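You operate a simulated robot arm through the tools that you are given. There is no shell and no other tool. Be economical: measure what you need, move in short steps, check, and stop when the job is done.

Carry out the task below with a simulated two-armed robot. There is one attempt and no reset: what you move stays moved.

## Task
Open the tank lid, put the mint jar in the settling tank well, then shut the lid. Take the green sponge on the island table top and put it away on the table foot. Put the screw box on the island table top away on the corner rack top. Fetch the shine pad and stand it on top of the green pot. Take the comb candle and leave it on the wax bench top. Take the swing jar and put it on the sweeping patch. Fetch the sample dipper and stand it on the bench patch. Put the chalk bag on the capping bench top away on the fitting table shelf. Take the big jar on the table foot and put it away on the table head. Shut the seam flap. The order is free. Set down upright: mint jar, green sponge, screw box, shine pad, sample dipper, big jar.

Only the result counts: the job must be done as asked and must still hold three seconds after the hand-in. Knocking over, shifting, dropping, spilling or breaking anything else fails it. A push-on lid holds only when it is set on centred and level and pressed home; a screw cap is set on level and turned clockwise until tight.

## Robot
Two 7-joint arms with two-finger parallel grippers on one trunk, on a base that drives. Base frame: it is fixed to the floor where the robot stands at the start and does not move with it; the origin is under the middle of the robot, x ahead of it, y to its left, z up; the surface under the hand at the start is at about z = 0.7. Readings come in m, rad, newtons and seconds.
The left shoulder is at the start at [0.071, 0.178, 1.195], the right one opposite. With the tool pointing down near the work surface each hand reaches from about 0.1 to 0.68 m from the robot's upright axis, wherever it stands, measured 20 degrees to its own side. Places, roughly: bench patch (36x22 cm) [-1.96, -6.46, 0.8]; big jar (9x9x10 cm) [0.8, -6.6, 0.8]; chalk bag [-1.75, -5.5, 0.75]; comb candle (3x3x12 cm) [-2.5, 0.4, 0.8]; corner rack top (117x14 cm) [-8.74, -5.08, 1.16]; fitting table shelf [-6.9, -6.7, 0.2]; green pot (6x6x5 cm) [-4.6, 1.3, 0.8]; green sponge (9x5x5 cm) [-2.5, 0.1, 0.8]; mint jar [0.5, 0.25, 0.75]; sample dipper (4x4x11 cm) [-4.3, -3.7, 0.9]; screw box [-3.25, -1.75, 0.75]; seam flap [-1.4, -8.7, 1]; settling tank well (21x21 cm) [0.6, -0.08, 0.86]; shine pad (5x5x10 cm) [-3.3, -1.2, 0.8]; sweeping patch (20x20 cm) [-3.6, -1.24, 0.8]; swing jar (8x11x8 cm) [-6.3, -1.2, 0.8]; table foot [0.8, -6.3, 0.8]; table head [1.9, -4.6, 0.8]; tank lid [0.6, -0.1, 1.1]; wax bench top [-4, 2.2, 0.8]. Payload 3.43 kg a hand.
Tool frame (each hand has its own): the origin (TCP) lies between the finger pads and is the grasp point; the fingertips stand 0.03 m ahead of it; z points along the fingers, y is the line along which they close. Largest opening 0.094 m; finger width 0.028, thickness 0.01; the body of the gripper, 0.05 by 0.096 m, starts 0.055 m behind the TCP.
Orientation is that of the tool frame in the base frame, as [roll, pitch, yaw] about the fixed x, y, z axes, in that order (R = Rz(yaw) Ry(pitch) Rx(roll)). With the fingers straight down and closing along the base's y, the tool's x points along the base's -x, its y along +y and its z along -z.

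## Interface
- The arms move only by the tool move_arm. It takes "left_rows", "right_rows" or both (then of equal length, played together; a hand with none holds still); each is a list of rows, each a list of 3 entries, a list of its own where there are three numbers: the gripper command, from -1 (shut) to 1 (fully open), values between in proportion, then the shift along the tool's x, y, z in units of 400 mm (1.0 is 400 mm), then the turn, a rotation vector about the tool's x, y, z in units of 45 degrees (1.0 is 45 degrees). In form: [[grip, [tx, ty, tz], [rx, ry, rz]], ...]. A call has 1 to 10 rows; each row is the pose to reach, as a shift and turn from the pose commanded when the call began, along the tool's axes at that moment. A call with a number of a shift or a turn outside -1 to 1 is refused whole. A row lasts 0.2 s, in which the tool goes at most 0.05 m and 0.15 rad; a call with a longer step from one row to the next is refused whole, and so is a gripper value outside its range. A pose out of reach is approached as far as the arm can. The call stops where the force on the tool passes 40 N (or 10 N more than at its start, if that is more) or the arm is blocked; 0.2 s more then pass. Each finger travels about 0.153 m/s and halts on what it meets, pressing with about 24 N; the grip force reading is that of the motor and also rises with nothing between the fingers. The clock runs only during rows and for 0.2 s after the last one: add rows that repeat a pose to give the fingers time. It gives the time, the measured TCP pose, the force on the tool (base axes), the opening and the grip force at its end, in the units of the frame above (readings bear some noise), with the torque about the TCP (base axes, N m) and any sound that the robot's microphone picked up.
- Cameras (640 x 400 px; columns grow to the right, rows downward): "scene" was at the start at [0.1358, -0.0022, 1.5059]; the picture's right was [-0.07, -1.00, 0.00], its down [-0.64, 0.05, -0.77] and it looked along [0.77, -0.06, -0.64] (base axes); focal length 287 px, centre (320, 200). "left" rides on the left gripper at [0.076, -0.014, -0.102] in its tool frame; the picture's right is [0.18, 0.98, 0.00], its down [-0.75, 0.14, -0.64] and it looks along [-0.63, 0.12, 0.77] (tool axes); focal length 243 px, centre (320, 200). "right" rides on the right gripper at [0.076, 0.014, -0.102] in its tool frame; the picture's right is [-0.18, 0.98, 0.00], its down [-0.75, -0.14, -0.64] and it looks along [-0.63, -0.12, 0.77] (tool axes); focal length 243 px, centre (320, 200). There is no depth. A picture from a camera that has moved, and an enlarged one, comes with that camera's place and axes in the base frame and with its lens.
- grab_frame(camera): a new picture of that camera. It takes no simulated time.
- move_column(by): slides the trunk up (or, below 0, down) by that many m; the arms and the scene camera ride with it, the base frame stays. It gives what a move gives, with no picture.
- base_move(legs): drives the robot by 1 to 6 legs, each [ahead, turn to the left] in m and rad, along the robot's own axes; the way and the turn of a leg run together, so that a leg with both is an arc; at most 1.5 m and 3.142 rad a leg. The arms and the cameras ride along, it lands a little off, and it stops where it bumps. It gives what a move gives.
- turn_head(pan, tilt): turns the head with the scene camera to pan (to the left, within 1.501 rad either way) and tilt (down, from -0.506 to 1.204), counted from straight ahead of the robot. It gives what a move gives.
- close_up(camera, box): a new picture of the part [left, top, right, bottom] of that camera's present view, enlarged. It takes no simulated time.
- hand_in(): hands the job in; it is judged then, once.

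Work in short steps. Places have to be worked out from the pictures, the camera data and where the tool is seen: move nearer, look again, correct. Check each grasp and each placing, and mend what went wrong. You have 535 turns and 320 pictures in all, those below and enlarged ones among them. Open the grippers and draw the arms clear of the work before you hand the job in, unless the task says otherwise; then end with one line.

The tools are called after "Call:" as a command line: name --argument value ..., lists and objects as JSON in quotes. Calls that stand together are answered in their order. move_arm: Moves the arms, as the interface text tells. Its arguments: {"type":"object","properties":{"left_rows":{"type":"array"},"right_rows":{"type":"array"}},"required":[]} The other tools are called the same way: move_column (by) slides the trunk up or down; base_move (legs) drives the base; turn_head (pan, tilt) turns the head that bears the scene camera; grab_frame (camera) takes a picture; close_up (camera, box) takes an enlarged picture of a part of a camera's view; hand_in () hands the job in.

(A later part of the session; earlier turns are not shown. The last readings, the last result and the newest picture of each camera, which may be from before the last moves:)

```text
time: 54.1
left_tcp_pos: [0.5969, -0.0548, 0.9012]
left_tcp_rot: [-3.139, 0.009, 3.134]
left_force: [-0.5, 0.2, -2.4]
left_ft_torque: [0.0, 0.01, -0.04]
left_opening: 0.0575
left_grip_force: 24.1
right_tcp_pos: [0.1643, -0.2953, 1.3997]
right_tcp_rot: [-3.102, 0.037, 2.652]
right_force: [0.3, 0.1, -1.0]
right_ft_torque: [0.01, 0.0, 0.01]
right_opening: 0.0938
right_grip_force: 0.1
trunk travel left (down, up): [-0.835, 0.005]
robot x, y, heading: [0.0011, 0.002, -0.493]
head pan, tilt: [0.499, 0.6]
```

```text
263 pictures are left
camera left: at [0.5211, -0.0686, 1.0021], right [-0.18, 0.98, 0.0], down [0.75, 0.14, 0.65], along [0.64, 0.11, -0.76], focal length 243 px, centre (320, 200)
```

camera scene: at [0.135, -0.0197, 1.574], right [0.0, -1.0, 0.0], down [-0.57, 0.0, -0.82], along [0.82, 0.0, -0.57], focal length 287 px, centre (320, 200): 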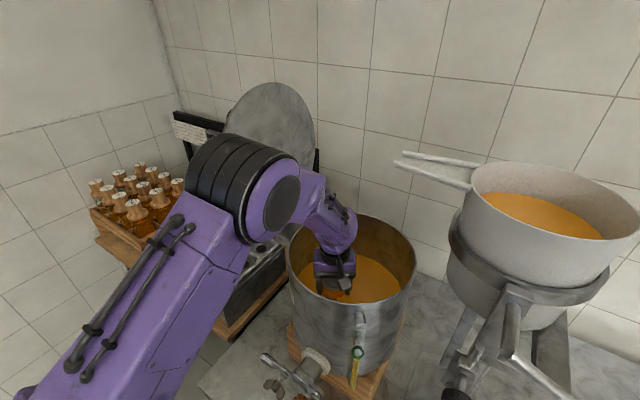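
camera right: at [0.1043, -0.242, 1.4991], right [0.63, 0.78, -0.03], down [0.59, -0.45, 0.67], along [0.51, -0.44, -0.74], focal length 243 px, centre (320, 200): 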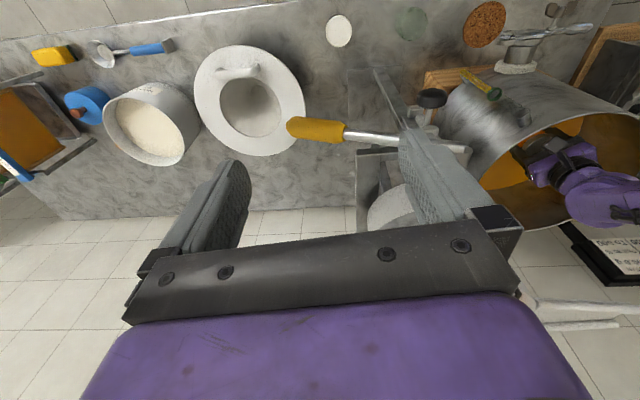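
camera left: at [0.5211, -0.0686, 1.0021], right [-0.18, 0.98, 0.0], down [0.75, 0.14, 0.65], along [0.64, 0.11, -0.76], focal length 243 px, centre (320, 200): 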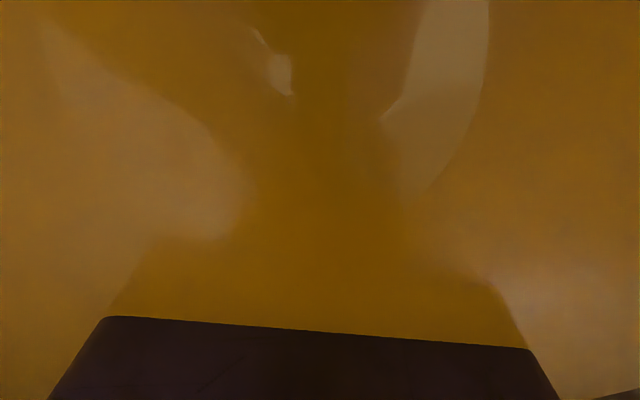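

The camera is under the honey's (visual) surface; no floor contact yet. I lower further in small steps.

Call:
move_arm --left_rows '[[-1, [0, 0, 0.012], [0, 0, 0]], [-1, [0, 0, 0.025], [0, 0, 0]], [-1, [0, 0, 0.037], [0, 0, 0]], [-1, [0, 0, 0.05], [0, 0, 0]]]'

```text
time: 55.1
left_tcp_pos: [0.5958, -0.0544, 0.8805]
left_tcp_rot: [-3.137, 0.009, 3.135]
left_force: [-2.1, 0.3, 13.5]
left_ft_torque: [0.33, 0.28, 0.09]
left_opening: 0.0578
left_grip_force: 24.2
right_tcp_pos: [0.1623, -0.2946, 1.4]
right_tcp_rot: [-3.102, 0.037, 2.651]
right_force: [-0.5, 0.0, 0.1]
right_ft_torque: [0.0, 0.0, 0.01]
right_opening: 0.0939
right_grip_force: 0.0
trunk travel left (down, up): [-0.835, 0.005]
robot x, y, heading: [-0.0017, 0.0039, -0.494]
head pan, tilt: [0.499, 0.6]
```

Contact (13.5 N up) at z 0.88. I release and rise straight up.

Call:
move_arm --left_rows '[[-0.4, [0, 0, -0.004], [0, 0, 0]], [0.2, [0, 0, -0.004], [0, 0, 0]], [0.7, [0, 0, -0.004], [0, 0, 0]], [0.7, [0, 0, -0.004], [0, 0, 0]], [0.7, [0, 0, -0.08], [0, 0, 0]], [0.7, [0, 0, -0.18], [0, 0, 0]], [0.7, [0, 0, -0.29], [0, 0, 0]], [0.7, [0, 0, -0.4], [0, 0, 0]], [0.7, [0, 0, -0.51], [0, 0, 0]], [0.7, [0, 0, -0.62], [0, 0, 0]]]'

Call:
grab_frame --camera "left"

```text
time: 57.3
left_tcp_pos: [0.5945, -0.0534, 1.131]
left_tcp_rot: [-3.139, 0.01, 3.134]
left_force: [0.6, 1.5, 0.1]
left_ft_torque: [0.03, -0.01, -0.02]
left_opening: 0.0801
left_grip_force: 0.0
right_tcp_pos: [0.164, -0.2934, 1.3996]
right_tcp_rot: [-3.1, 0.037, 2.653]
right_force: [1.1, 0.5, 0.0]
right_ft_torque: [0.0, -0.04, 0.0]
right_opening: 0.0943
right_grip_force: 0.1
trunk travel left (down, up): [-0.835, 0.005]
robot x, y, heading: [0.0023, -0.0016, -0.492]
head pan, tilt: [0.499, 0.6]
```

```text
262 pictures are left
camera left: at [0.5171, -0.0672, 1.2327], right [-0.18, 0.98, 0.0], down [0.75, 0.14, 0.65], along [0.64, 0.11, -0.76], focal length 243 px, centre (320, 200)
```

left: 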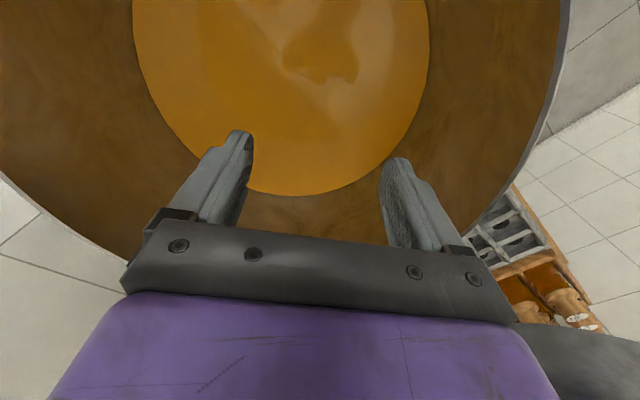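

The jar is hidden in the honey but set on the floor. I bring the hand out and back to the left along the reverse route.

Call:
move_arm --left_rows '[[0.7, [0, 0, -0.1], [0, 0, 0]], [0.7, [0.05, 0.02, -0.18], [0, 0, 0]], [1, [0.15, 0.08, -0.18], [0, 0, 0]], [1, [0.25, 0.13, -0.18], [0, 0, 0]], [1, [0.35, 0.18, -0.18], [0, 0, 0]], [1, [0.42, 0.26, -0.18], [0, 0, 0]], [1, [0.42, 0.37, -0.18], [0, 0, 0]], [1, [0.42, 0.48, -0.18], [0, 0, 0]], [1, [0.42, 0.59, -0.18], [0, 0, 0]], [1, [0.42, 0.7, -0.18], [0, 0, 0]]]'

Call:
move_arm --left_rows '[[1, [-0.05, 0.08, -0.05], [0, 0, 0]], [1, [-0.08, 0.16, -0.1], [0, 0, 0]], [1, [-0.08, 0.2, -0.15], [0.18, 0, 0]], [1, [-0.08, 0.2, -0.2], [0.36, 0, 0]], [1, [-0.08, 0.2, -0.25], [0.545, 0, 0]]]'

```text
time: 59.5
left_tcp_pos: [0.4271, 0.2295, 1.2006]
left_tcp_rot: [-3.136, 0.011, 3.134]
left_force: [-0.4, 0.2, -0.3]
left_ft_torque: [-0.03, 0.04, -0.05]
left_opening: 0.094
left_grip_force: 0.1
right_tcp_pos: [0.162, -0.2928, 1.3999]
right_tcp_rot: [-3.102, 0.04, 2.651]
right_force: [1.0, -0.8, 0.3]
right_ft_torque: [-0.03, -0.01, -0.01]
right_opening: 0.0941
right_grip_force: 0.0
trunk travel left (down, up): [-0.835, 0.005]
robot x, y, heading: [0.0029, -0.0018, -0.499]
head pan, tilt: [0.499, 0.6]
```

```text
time: 60.7
left_tcp_pos: [0.4604, 0.3076, 1.2973]
left_tcp_rot: [-2.711, 0.009, 3.136]
left_force: [-0.5, -0.1, -0.9]
left_ft_torque: [0.0, 0.0, -0.03]
left_opening: 0.094
left_grip_force: 0.1
right_tcp_pos: [0.1627, -0.2937, 1.4001]
right_tcp_rot: [-3.101, 0.036, 2.654]
right_force: [0.1, 0.4, -0.1]
right_ft_torque: [-0.02, -0.03, 0.0]
right_opening: 0.0937
right_grip_force: 0.0
trunk travel left (down, up): [-0.835, 0.005]
robot x, y, heading: [-0.0011, 0.0031, -0.494]
head pan, tilt: [0.499, 0.6]
```

Reverse the tilt toward the earlier approach pose near (0.586,0.351,1.327).

Call:
move_arm --left_rows '[[1, [-0.05, 0.01, -0.02], [0.18, 0, 0]], [1, [-0.1, 0.02, -0.04], [0.36, 0, 0]], [1, [-0.16, 0.035, -0.06], [0.54, 0, 0]], [1, [-0.22, 0.05, -0.08], [0.72, 0, 0]], [1, [-0.28, 0.06, -0.1], [0.9, 0, 0]], [1, [-0.315, 0.069, -0.114], [1, 0, 0]]]'

Call:
grab_frame --camera "left"

Call:
grab_frame --camera "scene"

```text
time: 62.1
left_tcp_pos: [0.5885, 0.3501, 1.329]
left_tcp_rot: [-1.924, 0.006, 3.134]
left_force: [-0.8, 0.3, 0.2]
left_ft_torque: [0.0, 0.01, -0.02]
left_opening: 0.0941
left_grip_force: 0.1
right_tcp_pos: [0.1639, -0.2945, 1.398]
right_tcp_rot: [-3.101, 0.038, 2.654]
right_force: [0.4, -0.3, 0.0]
right_ft_torque: [-0.02, 0.04, -0.01]
right_opening: 0.094
right_grip_force: 0.1
trunk travel left (down, up): [-0.835, 0.005]
robot x, y, heading: [0.0042, 0.0007, -0.494]
head pan, tilt: [0.499, 0.6]
```

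```text
261 pictures are left
camera left: at [0.513, 0.4418, 1.3767], right [-0.18, 0.34, -0.92], down [0.76, 0.65, 0.09], along [0.63, -0.68, -0.37], focal length 243 px, centre (320, 200)
```

left: 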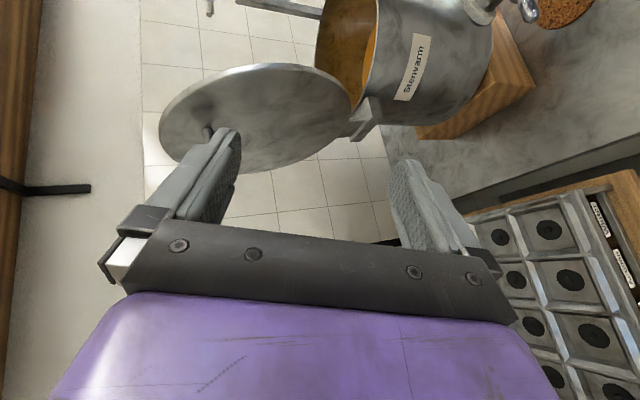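

```text
260 pictures are left
camera scene: at [0.1338, -0.019, 1.5741], right [0.0, -1.0, 0.0], down [-0.57, 0.0, -0.82], along [0.82, 0.0, -0.57], focal length 287 px, centre (320, 200)
```

scene: 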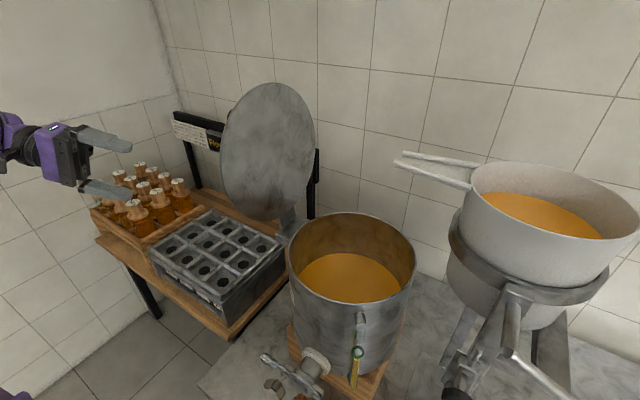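

Knob stem is visible behind the finger. I return toward the grasp orientation, stopping short of the knob.

Call:
move_arm --left_rows '[[1, [-0.05, -0.02, 0.0], [0.17, -0.044, -0.061]], [1, [-0.1, -0.04, 0.03], [0.34, -0.088, -0.122]], [1, [-0.16, -0.06, 0.08], [0.51, -0.132, -0.183]], [1, [-0.21, -0.09, 0.14], [0.68, -0.176, -0.244]], [1, [-0.261, -0.113, 0.206], [0.85, -0.22, -0.305]]]'

Call:
grab_frame --camera "left"

```text
time: 63.3
left_tcp_pos: [0.6926, 0.2561, 1.3438]
left_tcp_rot: [-1.272, -0.225, -2.971]
left_force: [0.0, -0.3, 0.8]
left_ft_torque: [0.02, -0.02, -0.03]
left_opening: 0.0939
left_grip_force: 0.0
right_tcp_pos: [0.1661, -0.2966, 1.399]
right_tcp_rot: [-3.102, 0.035, 2.653]
right_force: [0.3, 0.5, -0.1]
right_ft_torque: [0.01, 0.04, 0.0]
right_opening: 0.0941
right_grip_force: 0.0
trunk travel left (down, up): [-0.835, 0.005]
robot x, y, heading: [-0.0016, 0.0018, -0.494]
head pan, tilt: [0.499, 0.6]
```

```text
259 pictures are left
camera left: at [0.5985, 0.3433, 1.3446], right [-0.33, -0.35, -0.87], down [0.56, 0.68, -0.48], along [0.76, -0.65, -0.03], focal length 243 px, centre (320, 200)
```

left: 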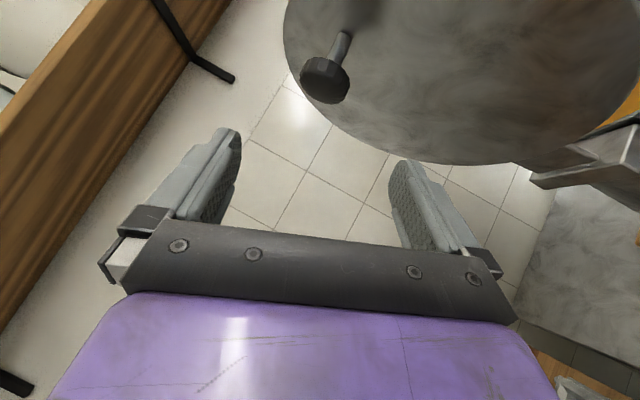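

Triangulated knob: (0.695,0.142,1.383), i.e. 12 cm ahead and 2.5 cm toward tool x. I advance and grip.

Call:
move_arm --left_rows '[[1, [0.03, 0, 0.09], [0, 0, 0]], [1, [0.064, 0.002, 0.18], [0, 0, 0]], [1, [0.064, 0.002, 0.28], [0, 0, 0]], [0, [0.064, 0.002, 0.28], [0, 0, 0]], [-0.6, [0.064, 0.002, 0.28], [0, 0, 0]], [-1, [0.064, 0.002, 0.28], [0, 0, 0]]]'

Call:
grab_frame --camera "left"

```text
time: 64.7
left_tcp_pos: [0.6917, 0.1488, 1.3827]
left_tcp_rot: [-1.268, -0.223, -2.971]
left_force: [11.9, -1.2, 16.8]
left_ft_torque: [0.1, -0.26, 0.46]
left_opening: 0.0442
left_grip_force: 45.3
right_tcp_pos: [0.165, -0.2956, 1.3982]
right_tcp_rot: [-3.102, 0.035, 2.651]
right_force: [-0.6, 0.2, 0.5]
right_ft_torque: [-0.01, -0.01, -0.01]
right_opening: 0.0939
right_grip_force: 0.1
trunk travel left (down, up): [-0.835, 0.005]
robot x, y, heading: [0.0037, 0.0022, -0.498]
head pan, tilt: [0.499, 0.6]
```

```text
258 pictures are left
camera left: at [0.599, 0.2355, 1.383], right [-0.33, -0.35, -0.87], down [0.56, 0.68, -0.48], along [0.76, -0.65, -0.03], focal length 243 px, centre (320, 200)
```

left: 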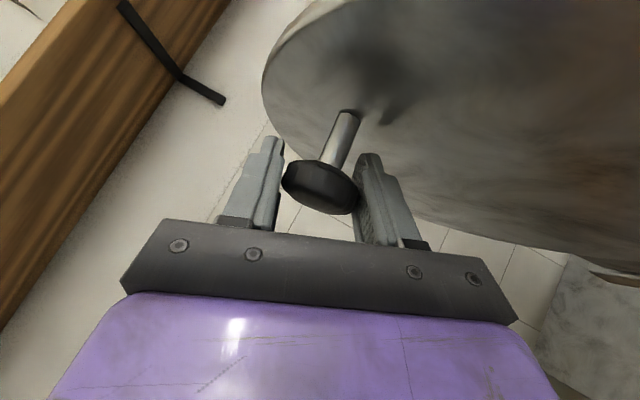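

Gripped the knob again (opening 44 mm). Fitting both knob positions gives the pivot at (0.652,0.076,1.135) and lid angle 98°. I swing it shut in steps of 24°.

Call:
move_arm --left_rows '[[-1, [0.064, 0.0105, 0.0645], [-0.127, 0.008, 0.124]], [-1, [0.1255, 0.034, 0.127], [-0.2535, 0.017, 0.2485]], [-1, [0.185, 0.069, 0.186], [-0.38, 0.025, 0.373]]]'

Call:
grab_frame --camera "left"

```text
time: 65.5
left_tcp_pos: [0.6338, 0.055, 1.3932]
left_tcp_rot: [-1.58, 0.067, -2.95]
left_force: [7.5, -7.5, 4.6]
left_ft_torque: [0.14, 0.16, -0.04]
left_opening: 0.0439
left_grip_force: 44.8
right_tcp_pos: [0.1674, -0.2985, 1.3981]
right_tcp_rot: [-3.103, 0.035, 2.652]
right_force: [0.0, -0.5, -0.2]
right_ft_torque: [0.02, -0.02, 0.01]
right_opening: 0.0939
right_grip_force: 0.0
trunk travel left (down, up): [-0.835, 0.005]
robot x, y, heading: [0.0059, 0.0036, -0.5]
head pan, tilt: [0.499, 0.6]
```

```text
257 pictures are left
camera left: at [0.5386, 0.1408, 1.4021], right [-0.12, -0.01, -0.99], down [0.62, 0.78, -0.08], along [0.77, -0.63, -0.08], focal length 243 px, centre (320, 200)
```

left: 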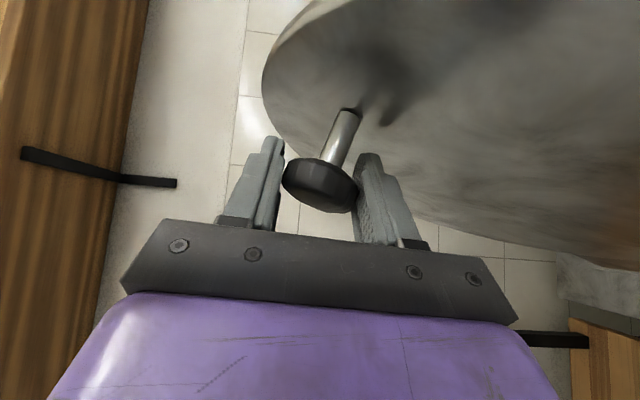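

Good, low forces. Another 24°.

Call:
move_arm --left_rows '[[-1, [0.064, 0.0105, 0.0645], [-0.127, 0.008, 0.124]], [-1, [0.1255, 0.034, 0.127], [-0.2535, 0.017, 0.2485]], [-1, [0.185, 0.069, 0.186], [-0.38, 0.025, 0.373]]]'

Call:
move_arm --left_rows '[[-1, [0.064, 0.0105, 0.0645], [-0.127, 0.008, 0.124]], [-1, [0.1255, 0.034, 0.127], [-0.2535, 0.017, 0.2485]]]'

Call:
grab_frame --camera "scene"

```text
time: 66.3
left_tcp_pos: [0.5796, -0.0288, 1.3585]
left_tcp_rot: [-1.895, 0.354, -3.017]
left_force: [3.1, 2.0, -7.5]
left_ft_torque: [0.46, 0.16, -0.78]
left_opening: 0.0437
left_grip_force: 44.9
right_tcp_pos: [0.1655, -0.2948, 1.3992]
right_tcp_rot: [-3.101, 0.035, 2.651]
right_force: [0.1, 0.5, -0.1]
right_ft_torque: [0.0, -0.01, -0.04]
right_opening: 0.094
right_grip_force: 0.0
trunk travel left (down, up): [-0.835, 0.005]
robot x, y, heading: [0.0004, 0.0015, -0.493]
head pan, tilt: [0.499, 0.6]
```

```text
time: 66.9
left_tcp_pos: [0.5498, -0.0764, 1.3142]
left_tcp_rot: [-2.134, 0.523, -3.12]
left_force: [2.9, 5.0, -6.6]
left_ft_torque: [0.89, -0.14, 0.2]
left_opening: 0.0432
left_grip_force: 44.8
right_tcp_pos: [0.1676, -0.293, 1.3998]
right_tcp_rot: [-3.101, 0.036, 2.651]
right_force: [0.3, 0.0, -0.6]
right_ft_torque: [0.02, 0.01, -0.01]
right_opening: 0.0939
right_grip_force: 0.0
trunk travel left (down, up): [-0.835, 0.005]
robot x, y, heading: [0.0005, 0.002, -0.496]
head pan, tilt: [0.499, 0.6]
```

```text
256 pictures are left
camera scene: at [0.1361, -0.0175, 1.5738], right [0.0, -1.0, 0.0], down [-0.57, 0.0, -0.82], along [0.82, 0.0, -0.57], focal length 287 px, centre (320, 200)
```

scene: 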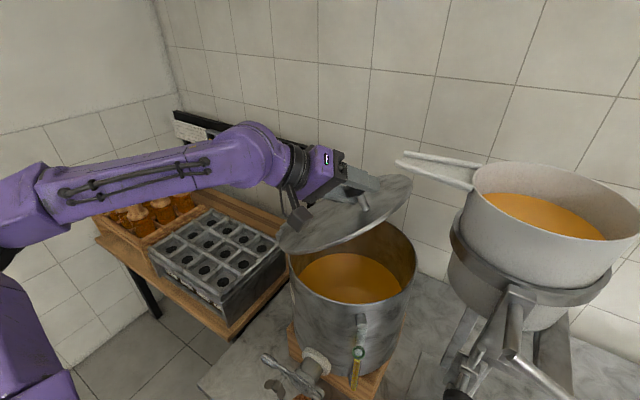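

About 34° remain. I continue 24°, then the rest slowly.

Call:
move_arm --left_rows '[[-1, [0.064, 0.0105, 0.0645], [-0.127, 0.008, 0.124]], [-1, [0.1255, 0.034, 0.127], [-0.2535, 0.017, 0.2485]], [-1, [0.185, 0.069, 0.186], [-0.38, 0.025, 0.373]]]'

Call:
move_arm --left_rows '[[-1, [0.032, 0.004, 0.0322], [-0.064, 0.004, 0.062]], [-1, [0.064, 0.0105, 0.0645], [-0.127, 0.008, 0.124]], [-1, [0.079, 0.014, 0.08], [-0.158, 0.01, 0.155]]]'

Call:
grab_frame --camera "scene"

```text
time: 67.7
left_tcp_pos: [0.518, -0.1265, 1.221]
left_tcp_rot: [-2.599, 0.717, 2.89]
left_force: [13.2, -0.5, -3.0]
left_ft_torque: [0.96, -0.44, -0.03]
left_opening: 0.0433
left_grip_force: 45.0
right_tcp_pos: [0.168, -0.2962, 1.399]
right_tcp_rot: [-3.102, 0.034, 2.653]
right_force: [-0.8, -0.4, -0.1]
right_ft_torque: [0.04, -0.01, 0.0]
right_opening: 0.0941
right_grip_force: 0.1
trunk travel left (down, up): [-0.835, 0.005]
robot x, y, heading: [-0.0013, 0.0023, -0.496]
head pan, tilt: [0.499, 0.6]
```

```text
time: 68.5
left_tcp_pos: [0.5104, -0.1353, 1.182]
left_tcp_rot: [-2.818, 0.764, 2.741]
left_force: [19.4, 1.8, 16.3]
left_ft_torque: [0.01, 0.04, 0.22]
left_opening: 0.0432
left_grip_force: 44.1
right_tcp_pos: [0.1674, -0.2941, 1.3992]
right_tcp_rot: [-3.1, 0.033, 2.652]
right_force: [0.2, -0.2, 0.4]
right_ft_torque: [-0.06, -0.03, 0.01]
right_opening: 0.0939
right_grip_force: 0.0
trunk travel left (down, up): [-0.835, 0.005]
robot x, y, heading: [-0.0001, 0.001, -0.495]
head pan, tilt: [0.499, 0.6]
```

```text
255 pictures are left
camera scene: at [0.1371, -0.0179, 1.5742], right [0.0, -1.0, 0.0], down [-0.57, 0.0, -0.82], along [0.82, 0.0, -0.57], focal length 287 px, centre (320, 200)
```

scene: 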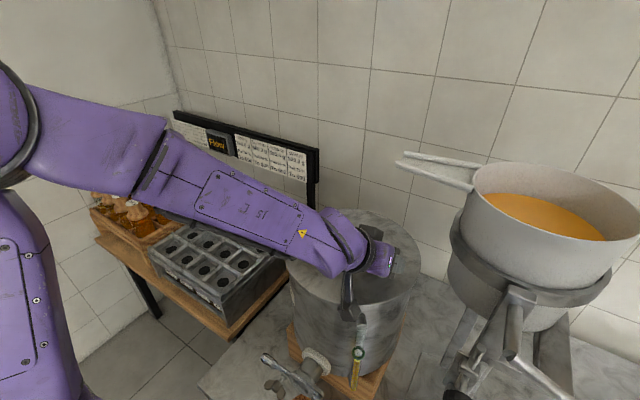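

The lid is down (upward reaction 16 N). I press a touch, release and withdraw along the tool axis.

Call:
move_arm --left_rows '[[-1, [0.006, 0, 0.006], [0, 0, 0]], [-0.2, [0, 0, 0], [0, 0, 0]], [0.6, [0, 0, 0], [0, 0, 0]], [1, [0, 0, 0], [0, 0, 0]], [1, [0, 0, -0.1], [0, 0, 0]], [1, [0, 0, -0.2], [0, 0, 0]], [1, [0, 0, -0.3], [0, 0, 0]], [1, [0, 0, -0.4], [0, 0, 0]]]'

Call:
grab_frame --camera "left"

Call:
grab_frame --camera "scene"

```text
time: 68.9
left_tcp_pos: [0.5092, -0.1363, 1.1823]
left_tcp_rot: [-2.819, 0.773, 2.746]
left_force: [7.5, 6.1, 5.3]
left_ft_torque: [0.0, 0.21, -0.47]
left_opening: 0.0431
left_grip_force: 44.7
right_tcp_pos: [0.1655, -0.2925, 1.3983]
right_tcp_rot: [-3.102, 0.037, 2.653]
right_force: [-0.3, 0.0, 0.1]
right_ft_torque: [0.02, -0.01, 0.0]
right_opening: 0.0939
right_grip_force: 0.1
trunk travel left (down, up): [-0.835, 0.005]
robot x, y, heading: [0.0027, 0.0053, -0.493]
head pan, tilt: [0.499, 0.6]
stopped in row 1 (left hand): the force on the tool passed its limit at 43 N (the readings are from after the stop); the commanded pose is now the measured one
```

```text
254 pictures are left
camera left: at [0.402, -0.0694, 1.2017], right [0.44, 0.83, -0.35], down [0.26, 0.25, 0.93], along [0.86, -0.5, -0.11], focal length 243 px, centre (320, 200)
```

left: 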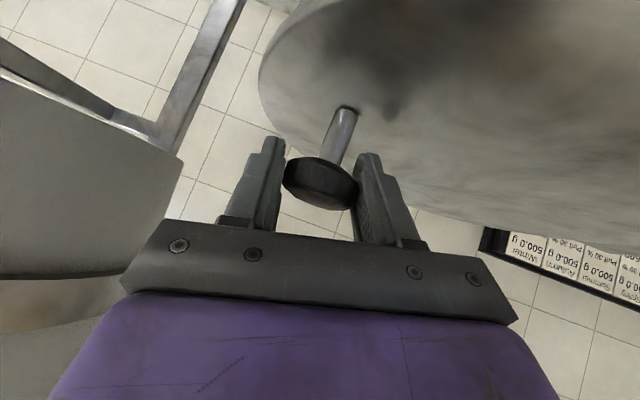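

```text
253 pictures are left
camera scene: at [0.134, -0.0178, 1.5738], right [0.0, -1.0, 0.0], down [-0.57, 0.0, -0.82], along [0.82, 0.0, -0.57], focal length 287 px, centre (320, 200)
```

scene: 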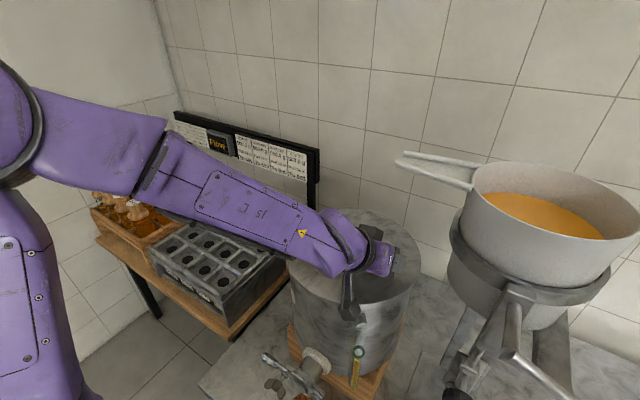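

It is firmly at its stop, so shut. I release and withdraw.

Call:
move_arm --left_rows '[[-0.2, [0, 0, 0], [0, 0, 0]], [0.6, [0, 0, 0], [0, 0, 0]], [1, [0, 0, 0], [0, 0, 0]], [1, [0, 0, -0.1], [0, 0, 0]], [1, [0, 0, -0.2], [0, 0, 0]], [1, [0, 0, -0.3], [0, 0, 0]], [1, [0, 0.1, -0.36], [0, 0, 0]], [1, [0, 0.2, -0.4], [0, 0, 0]], [1, [0, 0.3, -0.45], [0, 0, 0]]]'

Call:
grab_frame --camera "scene"

```text
time: 70.9
left_tcp_pos: [0.489, 0.057, 1.2786]
left_tcp_rot: [-2.823, 0.773, 2.739]
left_force: [0.2, 0.7, 0.5]
left_ft_torque: [0.0, 0.05, -0.01]
left_opening: 0.0942
left_grip_force: 0.1
right_tcp_pos: [0.1651, -0.2945, 1.3996]
right_tcp_rot: [-3.101, 0.037, 2.652]
right_force: [-0.2, 0.1, -0.4]
right_ft_torque: [0.02, -0.02, -0.04]
right_opening: 0.0942
right_grip_force: 0.0
trunk travel left (down, up): [-0.835, 0.005]
robot x, y, heading: [-0.0002, 0.0032, -0.493]
head pan, tilt: [0.499, 0.6]
```

```text
252 pictures are left
camera scene: at [0.1329, -0.0185, 1.5743], right [0.0, -1.0, 0.0], down [-0.56, 0.0, -0.83], along [0.83, 0.0, -0.56], focal length 287 px, centre (320, 200)
```

scene: 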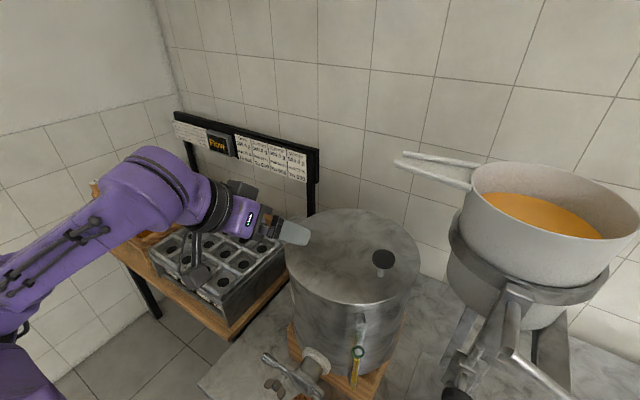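

Lid is shut. Next I back away from the table, then turn to view the room for the island table.

Call:
base_move --legs '[[-0.4, 0]]'

Call:
move_arm --left_rows '[[1, [0, 0.0, 0], [0, 0.18, 0]], [1, [0, 0, 0], [0, 0.36, 0]], [1, [0, 0, 0], [0, 0.54, 0]], [1, [0, 0, 0], [0, 0.72, 0]], [1, [0, 0, 0], [0, 0.9, 0]], [1, [0, 0, 0], [0, 1, 0]]]'

Call:
base_move --legs '[[0, -1.3], [0, -1.3]]'

Call:
turn_head --pan 0.0 --tilt 0.3

Call:
grab_frame --camera "scene"

```text
time: 73.4
left_tcp_pos: [0.1341, 0.2487, 1.2771]
left_tcp_rot: [-2.821, 0.771, 2.744]
left_force: [-0.1, 0.2, -0.9]
left_ft_torque: [0.02, 0.01, 0.02]
left_opening: 0.0941
left_grip_force: 0.1
right_tcp_pos: [-0.1879, -0.105, 1.398]
right_tcp_rot: [-3.1, 0.033, 2.656]
right_force: [-0.6, 0.5, -0.5]
right_ft_torque: [0.0, -0.03, -0.02]
right_opening: 0.0938
right_grip_force: 0.1
trunk travel left (down, up): [-0.835, 0.005]
robot x, y, heading: [-0.3582, 0.193, -0.492]
head pan, tilt: [0.499, 0.6]
```

```text
time: 74.8
left_tcp_pos: [0.133, 0.2496, 1.2783]
left_tcp_rot: [-2.913, 0.01, 2.519]
left_force: [-0.1, 0.9, -0.9]
left_ft_torque: [0.01, 0.01, 0.01]
left_opening: 0.094
left_grip_force: 0.1
right_tcp_pos: [-0.19, -0.104, 1.3984]
right_tcp_rot: [-3.105, 0.036, 2.655]
right_force: [-0.1, -0.7, -0.3]
right_ft_torque: [0.01, 0.02, 0.04]
right_opening: 0.0941
right_grip_force: 0.1
trunk travel left (down, up): [-0.835, 0.005]
robot x, y, heading: [-0.3521, 0.1947, -0.493]
head pan, tilt: [0.499, 0.6]
```

```text
time: 81.7
left_tcp_pos: [-0.7529, -0.0941, 1.2785]
left_tcp_rot: [-2.912, 0.012, -0.114]
left_force: [-0.5, -0.1, -0.2]
left_ft_torque: [0.03, -0.02, -0.01]
left_opening: 0.094
left_grip_force: 0.1
right_tcp_pos: [-0.6416, 0.3694, 1.4001]
right_tcp_rot: [-3.099, 0.037, 0.025]
right_force: [0.4, 0.2, 0.6]
right_ft_torque: [-0.02, 0.0, 0.0]
right_opening: 0.0941
right_grip_force: 0.0
trunk travel left (down, up): [-0.835, 0.005]
robot x, y, heading: [-0.3534, 0.1914, -3.122]
head pan, tilt: [0.499, 0.6]
```

```text
time: 82.6
left_tcp_pos: [-0.7536, -0.0955, 1.2783]
left_tcp_rot: [-2.914, 0.009, -0.114]
left_force: [0.2, 0.0, -0.7]
left_ft_torque: [0.03, -0.01, -0.03]
left_opening: 0.0939
left_grip_force: 0.0
right_tcp_pos: [-0.6428, 0.3703, 1.3995]
right_tcp_rot: [-3.1, 0.036, 0.024]
right_force: [-0.4, 0.5, 0.0]
right_ft_torque: [0.05, 0.0, 0.03]
right_opening: 0.0938
right_grip_force: 0.0
trunk travel left (down, up): [-0.835, 0.005]
robot x, y, heading: [-0.3598, 0.1937, -3.13]
head pan, tilt: [0.0, 0.3]
```

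```text
251 pictures are left
camera scene: at [-0.498, 0.1924, 1.6016], right [-0.02, 1.0, 0.0], down [0.3, 0.01, -0.96], along [-0.95, -0.02, -0.3], focal length 287 px, centre (320, 200)
```

scene: 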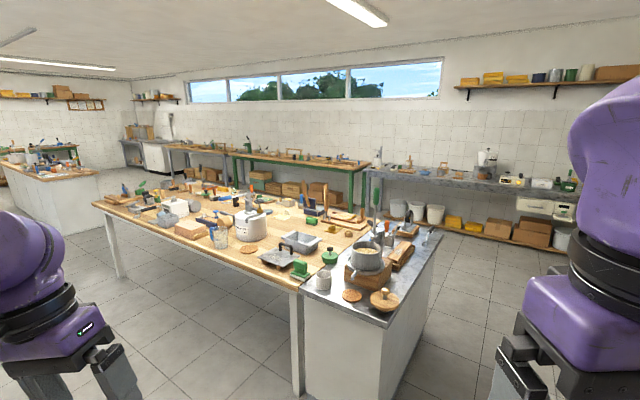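

The island table is ahead. I enlarge the region where the sponge and candle should be.

Call:
close_up --camera "scene" --box '[230, 170, 450, 310]'

Call:
close_up --camera "scene" --box '[90, 165, 250, 267]'

```text
2.86 times, centred on (340, 240) of scene
camera zoom: at [-0.498, 0.1924, 1.6016], right [-0.02, 1.0, 0.0], down [0.3, 0.01, -0.96], along [-0.95, -0.02, -0.3], focal length 821 px, centre (263, 86)
```

zoom: 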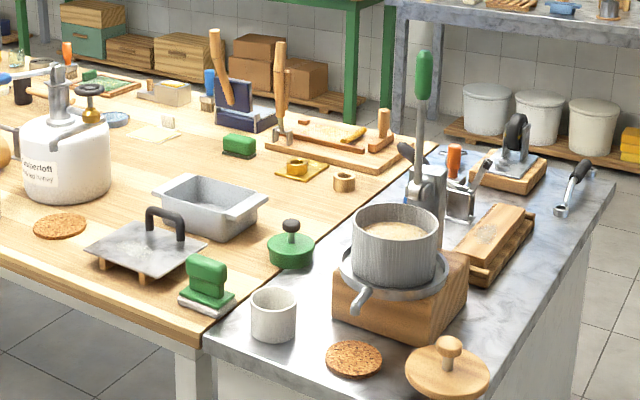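

```text
3.92 times, centred on (170, 216) of scene
camera zoom: at [-0.498, 0.1924, 1.6016], right [-0.02, 1.0, 0.0], down [0.3, 0.01, -0.96], along [-0.95, -0.02, -0.3], focal length 1127 px, centre (908, 137)
```

zoom: 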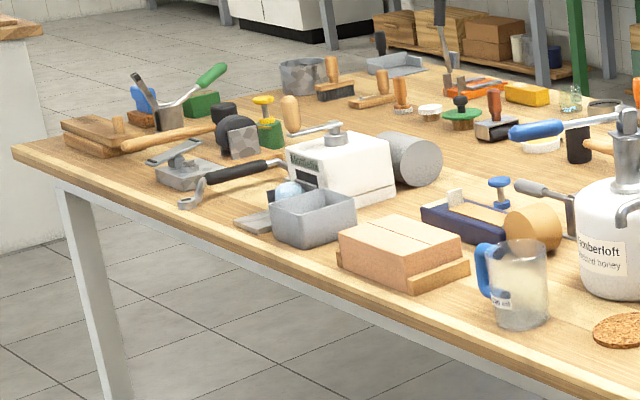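

I can identify the green sponge at ≈(-2.6,0.08) and a yellow item ≈(-2.7,0.4) on a board; both are nearer the table's far side. I drive round the counter's right end to the far aisle.

Call:
base_move --legs '[[0, -0.82], [1.2, 0], [1.17, 0], [0, 1.05]]'

Call:
grab_frame --camera "scene"

```text
time: 99.2
left_tcp_pos: [-2.3275, 1.5684, 1.277]
left_tcp_rot: [-2.911, 0.01, 0.12]
left_force: [-0.6, 0.2, -0.6]
left_ft_torque: [-0.01, 0.0, 0.02]
left_opening: 0.094
left_grip_force: 0.1
right_tcp_pos: [-2.3261, 2.0457, 1.3995]
right_tcp_rot: [-3.103, 0.038, 0.258]
right_force: [-0.1, -0.2, 0.4]
right_ft_torque: [-0.02, 0.01, 0.03]
right_opening: 0.0941
right_grip_force: 0.0
trunk travel left (down, up): [-0.835, 0.005]
robot x, y, heading: [-2.0073, 1.9352, -2.89]
head pan, tilt: [0.0, 0.3]
```

```text
248 pictures are left
camera scene: at [-2.1445, 1.9068, 1.6017], right [-0.25, 0.97, 0.0], down [0.29, 0.07, -0.96], along [-0.93, -0.24, -0.3], focal length 287 px, centre (320, 200)
```

scene: 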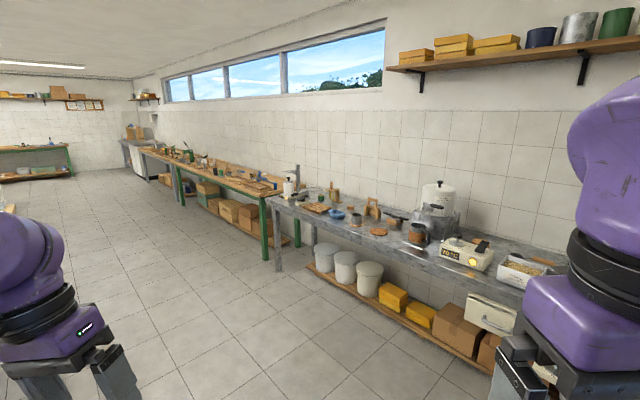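

The aisle is clear. I drive to a stand-off point before the island's far side and turn to face it.

Call:
base_move --legs '[[0, 0.46], [0.92, 0], [0.92, 0], [0, 1.864]]'

Call:
turn_head --pan 0.0 --tilt 0.65

Call:
grab_frame --camera "scene"

```text
time: 114.4
left_tcp_pos: [-2.9283, 0.7461, 1.279]
left_tcp_rot: [-2.913, 0.011, 2.45]
left_force: [-0.4, 0.3, 1.3]
left_ft_torque: [-0.02, -0.01, -0.02]
left_opening: 0.0938
left_grip_force: 0.0
right_tcp_pos: [-3.2756, 0.4176, 1.3991]
right_tcp_rot: [-3.102, 0.037, 2.587]
right_force: [0.1, 0.7, 0.8]
right_ft_torque: [0.01, -0.01, -0.01]
right_opening: 0.0941
right_grip_force: 0.1
trunk travel left (down, up): [-0.835, 0.005]
robot x, y, heading: [-3.4212, 0.7239, -0.558]
head pan, tilt: [0.0, 0.3]
```

```text
time: 115.2
left_tcp_pos: [-2.9294, 0.7466, 1.277]
left_tcp_rot: [-2.913, 0.011, 2.451]
left_force: [-0.1, -0.5, 0.3]
left_ft_torque: [0.0, 0.03, 0.0]
left_opening: 0.094
left_grip_force: 0.1
right_tcp_pos: [-3.2751, 0.4176, 1.399]
right_tcp_rot: [-3.105, 0.035, 2.59]
right_force: [0.7, -0.4, 0.3]
right_ft_torque: [-0.01, -0.03, 0.0]
right_opening: 0.0941
right_grip_force: 0.1
trunk travel left (down, up): [-0.835, 0.005]
robot x, y, heading: [-3.4237, 0.7252, -0.558]
head pan, tilt: [0.0, 0.649]
```

```text
247 pictures are left
camera scene: at [-3.304, 0.6536, 1.57], right [-0.53, -0.85, 0.0], down [-0.51, 0.32, -0.8], along [0.68, -0.42, -0.6], focal length 287 px, centre (320, 200)
```

scene: 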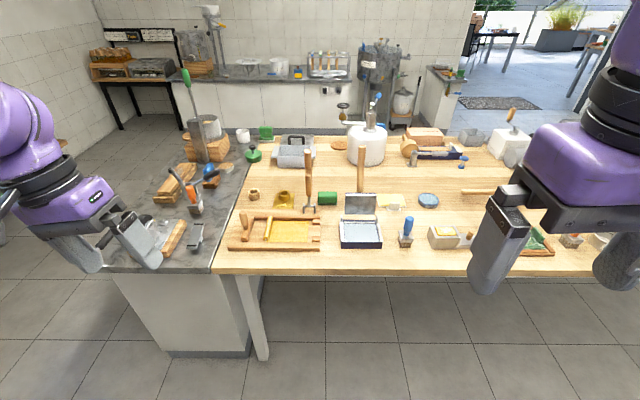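

Call:
close_up --camera "scene" --box '[210, 130, 450, 280]'

```text
2.67 times, centred on (330, 205) of scene
camera zoom: at [-3.304, 0.6536, 1.57], right [-0.53, -0.85, 0.0], down [-0.51, 0.32, -0.8], along [0.68, -0.42, -0.6], focal length 766 px, centre (293, 187)
```

zoom: 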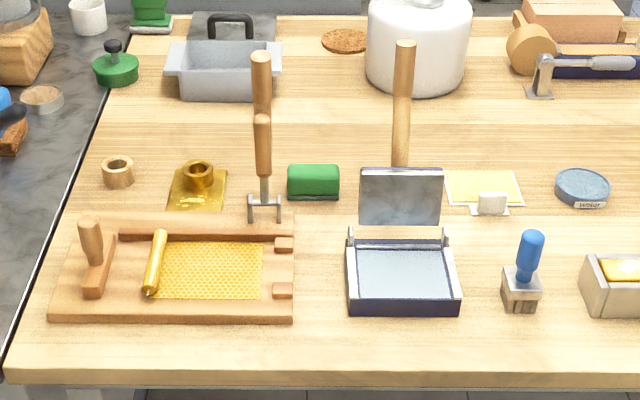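

The comb candle is the golden roll lying on the rolling board (≈(-2.47,0.38)); the sponge sits at ≈(-2.42,0.06). I drive 0.5 m forward.

Call:
base_move --legs '[[0.5, 0]]'

Call:
move_arm --left_rows '[[1, [0, 0, 0], [-0.15, 0, 0]], [1, [0, 0, 0], [-0.29, 0, 0]]]'

Call:
turn_head --pan 0.0 --tilt 0.9

Call:
grab_frame --camera "scene"

```text
time: 118.2
left_tcp_pos: [-2.4999, 0.4785, 1.2777]
left_tcp_rot: [-2.913, 0.011, 2.453]
left_force: [-0.6, -0.1, 0.4]
left_ft_torque: [0.01, -0.01, -0.02]
left_opening: 0.0939
left_grip_force: 0.1
right_tcp_pos: [-2.8455, 0.1492, 1.4002]
right_tcp_rot: [-3.104, 0.037, 2.587]
right_force: [-0.4, 0.1, 0.2]
right_ft_torque: [0.02, -0.03, -0.01]
right_opening: 0.0941
right_grip_force: 0.1
trunk travel left (down, up): [-0.835, 0.005]
robot x, y, heading: [-2.9921, 0.453, -0.559]
head pan, tilt: [0.0, 0.649]
```

```text
time: 118.8
left_tcp_pos: [-2.5005, 0.4773, 1.279]
left_tcp_rot: [3.14, 0.014, 2.45]
left_force: [0.2, 0.0, -0.3]
left_ft_torque: [0.02, -0.05, 0.0]
left_opening: 0.0939
left_grip_force: 0.0
right_tcp_pos: [-2.8474, 0.1475, 1.3999]
right_tcp_rot: [-3.106, 0.038, 2.587]
right_force: [0.2, -0.3, 0.1]
right_ft_torque: [0.05, -0.02, 0.02]
right_opening: 0.0939
right_grip_force: 0.0
trunk travel left (down, up): [-0.835, 0.005]
robot x, y, heading: [-2.9919, 0.4579, -0.559]
head pan, tilt: [0.0, 0.649]
```

```text
time: 119.6
left_tcp_pos: [-2.4977, 0.4781, 1.278]
left_tcp_rot: [-3.14, 0.01, 2.453]
left_force: [0.1, 0.1, -0.4]
left_ft_torque: [0.0, 0.0, -0.01]
left_opening: 0.0944
left_grip_force: 0.1
right_tcp_pos: [-2.8456, 0.149, 1.3993]
right_tcp_rot: [-3.103, 0.038, 2.589]
right_force: [0.0, 0.1, 0.7]
right_ft_torque: [-0.02, 0.01, -0.03]
right_opening: 0.0941
right_grip_force: 0.0
trunk travel left (down, up): [-0.835, 0.005]
robot x, y, heading: [-2.9873, 0.4535, -0.557]
head pan, tilt: [0.0, 0.901]
```

```text
245 pictures are left
camera scene: at [-2.8832, 0.3901, 1.5494], right [-0.53, -0.85, 0.0], down [-0.66, 0.42, -0.62], along [0.53, -0.33, -0.78], focal length 287 px, centre (320, 200)
```

scene: 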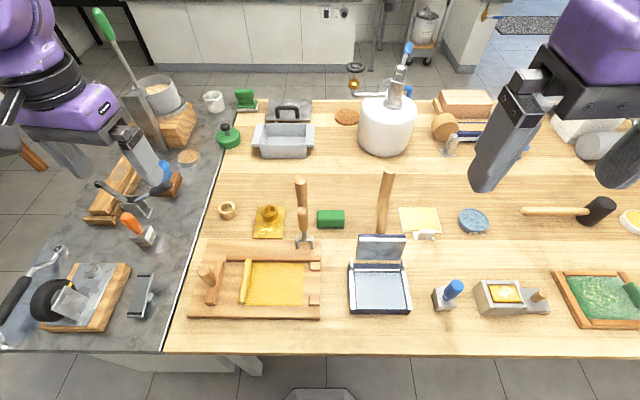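

Call:
close_up --camera "scene" --box '[180, 190, 440, 350]'

```text
2.46 times, centred on (310, 270) of scene
camera zoom: at [-2.8832, 0.3901, 1.5494], right [-0.53, -0.85, 0.0], down [-0.66, 0.42, -0.62], along [0.53, -0.33, -0.78], focal length 708 px, centre (345, 28)
```

zoom: 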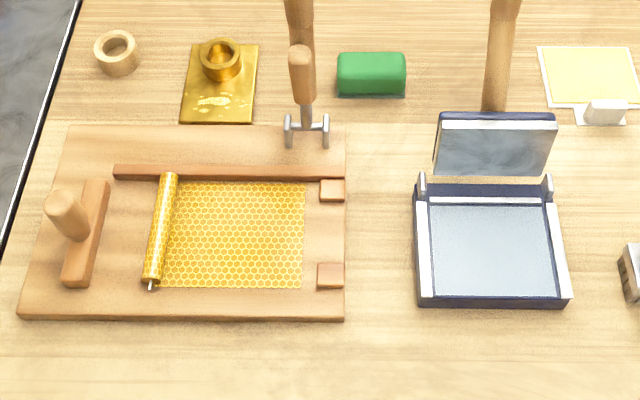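

The candle's centre is ≈(-2.50,0.40,0.79), lying along my forward direction. I bring the left hand above with partly opened fingers.

Call:
move_arm --left_rows '[[0.3, [-0.06, -0.08, 0.02], [0, 0, -0.166]], [0.3, [-0.117, -0.157, 0.09], [0, 0, -0.166]], [0.3, [-0.117, -0.157, 0.2], [0, 0, -0.166]], [0.3, [-0.117, -0.157, 0.31], [0, 0, -0.166]], [0.3, [-0.117, -0.157, 0.42], [0, 0, -0.166]], [0.3, [-0.117, -0.157, 0.53], [0, 0, -0.166]], [0.3, [-0.117, -0.157, 0.64], [0, 0, -0.166]], [0.3, [-0.117, -0.157, 0.75], [0, 0, -0.166]], [0.3, [-0.117, -0.157, 0.85], [0, 0, -0.166]]]'

Call:
grab_frame --camera "left"

```text
time: 121.6
left_tcp_pos: [-2.4988, 0.3982, 0.9395]
left_tcp_rot: [-3.137, 0.01, 2.583]
left_force: [0.3, -0.1, 0.0]
left_ft_torque: [0.01, 0.0, -0.03]
left_opening: 0.061
left_grip_force: 0.1
right_tcp_pos: [-2.8439, 0.1476, 1.3984]
right_tcp_rot: [-3.102, 0.037, 2.587]
right_force: [0.2, -1.3, -0.1]
right_ft_torque: [-0.03, -0.01, 0.04]
right_opening: 0.0939
right_grip_force: 0.0
trunk travel left (down, up): [-0.835, 0.005]
robot x, y, heading: [-2.9882, 0.4532, -0.558]
head pan, tilt: [0.0, 0.901]
```

```text
243 pictures are left
camera left: at [-2.5719, 0.4261, 1.0413], right [0.37, 0.93, 0.0], down [0.71, -0.28, 0.65], along [0.6, -0.24, -0.76], focal length 243 px, centre (320, 200)
```

left: 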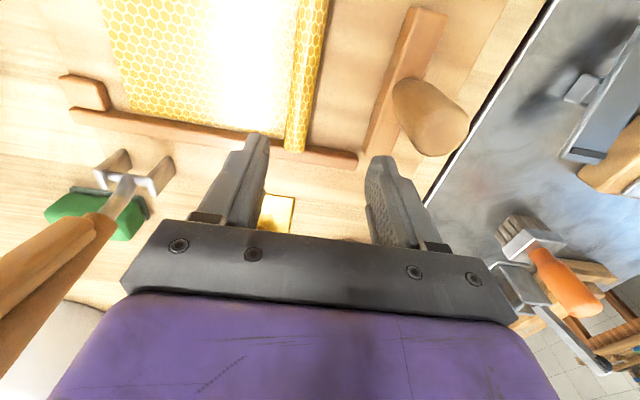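

The wrist view shows the candle 1.7 cm toward tool -y. I correct and descend to z≈0.82.

Call:
move_arm --left_rows '[[0.3, [0, -0.0425, 0.06], [0, 0, 0]], [0.3, [0, -0.0425, 0.16], [0, 0, 0]], [0.3, [0, -0.0425, 0.25], [0, 0, 0]], [0.3, [0, -0.0425, 0.295], [0, 0, 0]]]'

Call:
grab_frame --camera "left"

```text
time: 122.4
left_tcp_pos: [-2.51, 0.3832, 0.8498]
left_tcp_rot: [-3.141, 0.012, 2.582]
left_force: [-9.1, 3.6, 23.3]
left_ft_torque: [0.87, 0.23, 0.39]
left_opening: 0.0607
left_grip_force: 0.0
right_tcp_pos: [-2.85, 0.1503, 1.4006]
right_tcp_rot: [-3.103, 0.039, 2.588]
right_force: [0.6, 0.6, -0.6]
right_ft_torque: [-0.01, -0.01, 0.03]
right_opening: 0.0941
right_grip_force: 0.0
trunk travel left (down, up): [-0.835, 0.005]
robot x, y, heading: [-2.9867, 0.4589, -0.563]
head pan, tilt: [0.0, 0.901]
stopped in row 4 (left hand): the force on the tool passed its limit at 145 N (the readings are from after the stop); the commanded pose is now the measured one
```

```text
242 pictures are left
camera left: at [-2.5836, 0.4119, 0.9518], right [0.37, 0.93, 0.0], down [0.71, -0.28, 0.65], along [0.61, -0.24, -0.76], focal length 243 px, centre (320, 200)
```

left: 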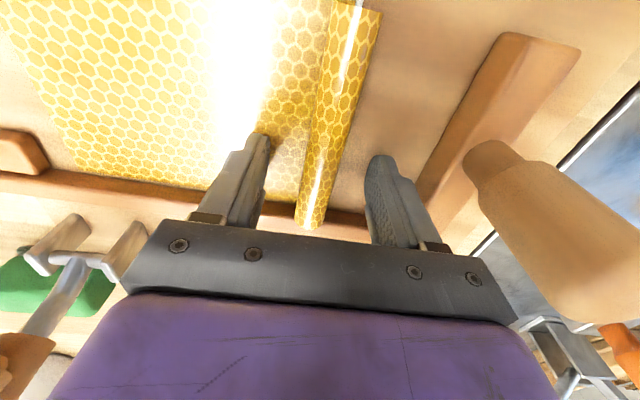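

The fingertips met the board at TCP z=0.85 (table is ≈0.80). The candle is between the fingers; I rise 4 mm and close.

Call:
move_arm --left_rows '[[0.3, [0, 0, -0.01], [0, 0, 0]], [-0.1, [0, 0, -0.01], [0, 0, 0]], [-0.5, [0, 0, -0.01], [0, 0, 0]], [-1, [0, 0, -0.01], [0, 0, 0]], [-1, [0, 0, -0.01], [0, 0, 0]]]'

Call:
grab_frame --camera "left"

```text
time: 123.6
left_tcp_pos: [-2.5076, 0.381, 0.8517]
left_tcp_rot: [-3.14, 0.007, 2.582]
left_force: [-2.0, 1.1, -0.3]
left_ft_torque: [0.02, 0.07, -0.08]
left_opening: 0.028
left_grip_force: 23.6
right_tcp_pos: [-2.8447, 0.1482, 1.3982]
right_tcp_rot: [-3.103, 0.034, 2.588]
right_force: [0.1, 0.0, -0.2]
right_ft_torque: [0.0, 0.03, -0.04]
right_opening: 0.0943
right_grip_force: 0.0
trunk travel left (down, up): [-0.835, 0.005]
robot x, y, heading: [-2.9912, 0.4522, -0.557]
head pan, tilt: [0.0, 0.901]
```

```text
241 pictures are left
camera left: at [-2.5809, 0.4103, 0.9543], right [0.37, 0.93, 0.0], down [0.71, -0.28, 0.65], along [0.6, -0.24, -0.76], focal length 243 px, centre (320, 200)
```

left: 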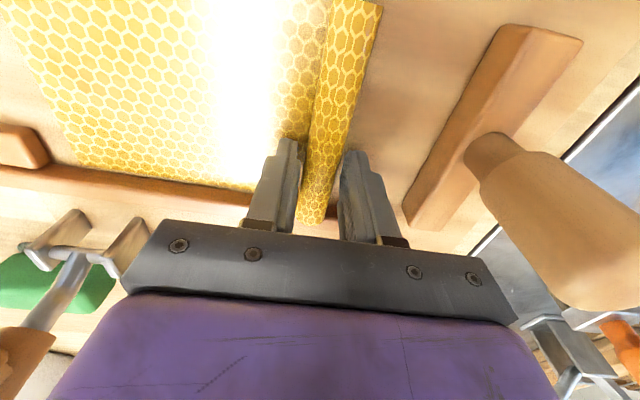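

Gripped near its far end; I re-open and shift 3.5 cm back for a centred grip.

Call:
move_arm --left_rows '[[-0.1, [0, 0, 0], [0, 0, 0]], [0.2, [0, 0, 0], [0, 0, 0]], [0.2, [0.04, 0.002, 0], [0, 0, 0]], [0.2, [0.085, 0.004, 0], [0, 0, 0]], [-0.3, [0.085, 0.004, 0], [0, 0, 0]], [-1, [0.085, 0.004, 0], [0, 0, 0]], [-1, [0.085, 0.004, 0], [0, 0, 0]]]'

Call:
move_arm --left_rows '[[-1, [0, 0, -0.05], [0, 0, 0]], [-1, [0, 0, -0.15], [0, 0, 0]], [-1, [0, 0, -0.25], [0, 0, 0]]]'

Call:
grab_frame --camera "left"

```text
time: 125.2
left_tcp_pos: [-2.5347, 0.4027, 0.8534]
left_tcp_rot: [-3.14, 0.008, 2.582]
left_force: [-0.8, 0.9, 0.5]
left_ft_torque: [-0.03, -0.05, -0.01]
left_opening: 0.0282
left_grip_force: 23.1
right_tcp_pos: [-2.8448, 0.1478, 1.3989]
right_tcp_rot: [-3.1, 0.034, 2.587]
right_force: [-0.9, 0.6, 0.0]
right_ft_torque: [-0.01, -0.04, 0.01]
right_opening: 0.094
right_grip_force: 0.0
trunk travel left (down, up): [-0.835, 0.005]
robot x, y, heading: [-2.9915, 0.4529, -0.561]
head pan, tilt: [0.0, 0.901]
```

```text
time: 126.0
left_tcp_pos: [-2.5364, 0.4023, 0.9544]
left_tcp_rot: [-3.141, 0.012, 2.583]
left_force: [-0.4, -0.1, -1.0]
left_ft_torque: [-0.02, 0.01, 0.02]
left_opening: 0.0282
left_grip_force: 23.5
right_tcp_pos: [-2.8469, 0.1481, 1.3992]
right_tcp_rot: [-3.102, 0.036, 2.589]
right_force: [-0.1, -0.1, -0.6]
right_ft_torque: [0.01, -0.02, 0.0]
right_opening: 0.0939
right_grip_force: 0.2
trunk travel left (down, up): [-0.835, 0.005]
robot x, y, heading: [-2.9876, 0.4502, -0.557]
head pan, tilt: [0.0, 0.901]
```

```text
240 pictures are left
camera left: at [-2.6095, 0.4312, 1.0561], right [0.36, 0.93, 0.0], down [0.71, -0.28, 0.65], along [0.6, -0.24, -0.76], focal length 243 px, centre (320, 200)
```

left: 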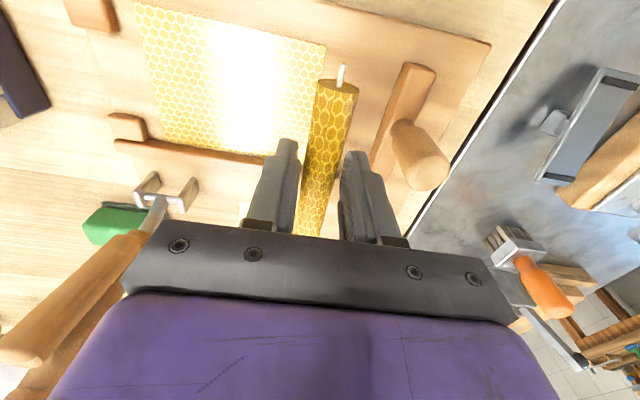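

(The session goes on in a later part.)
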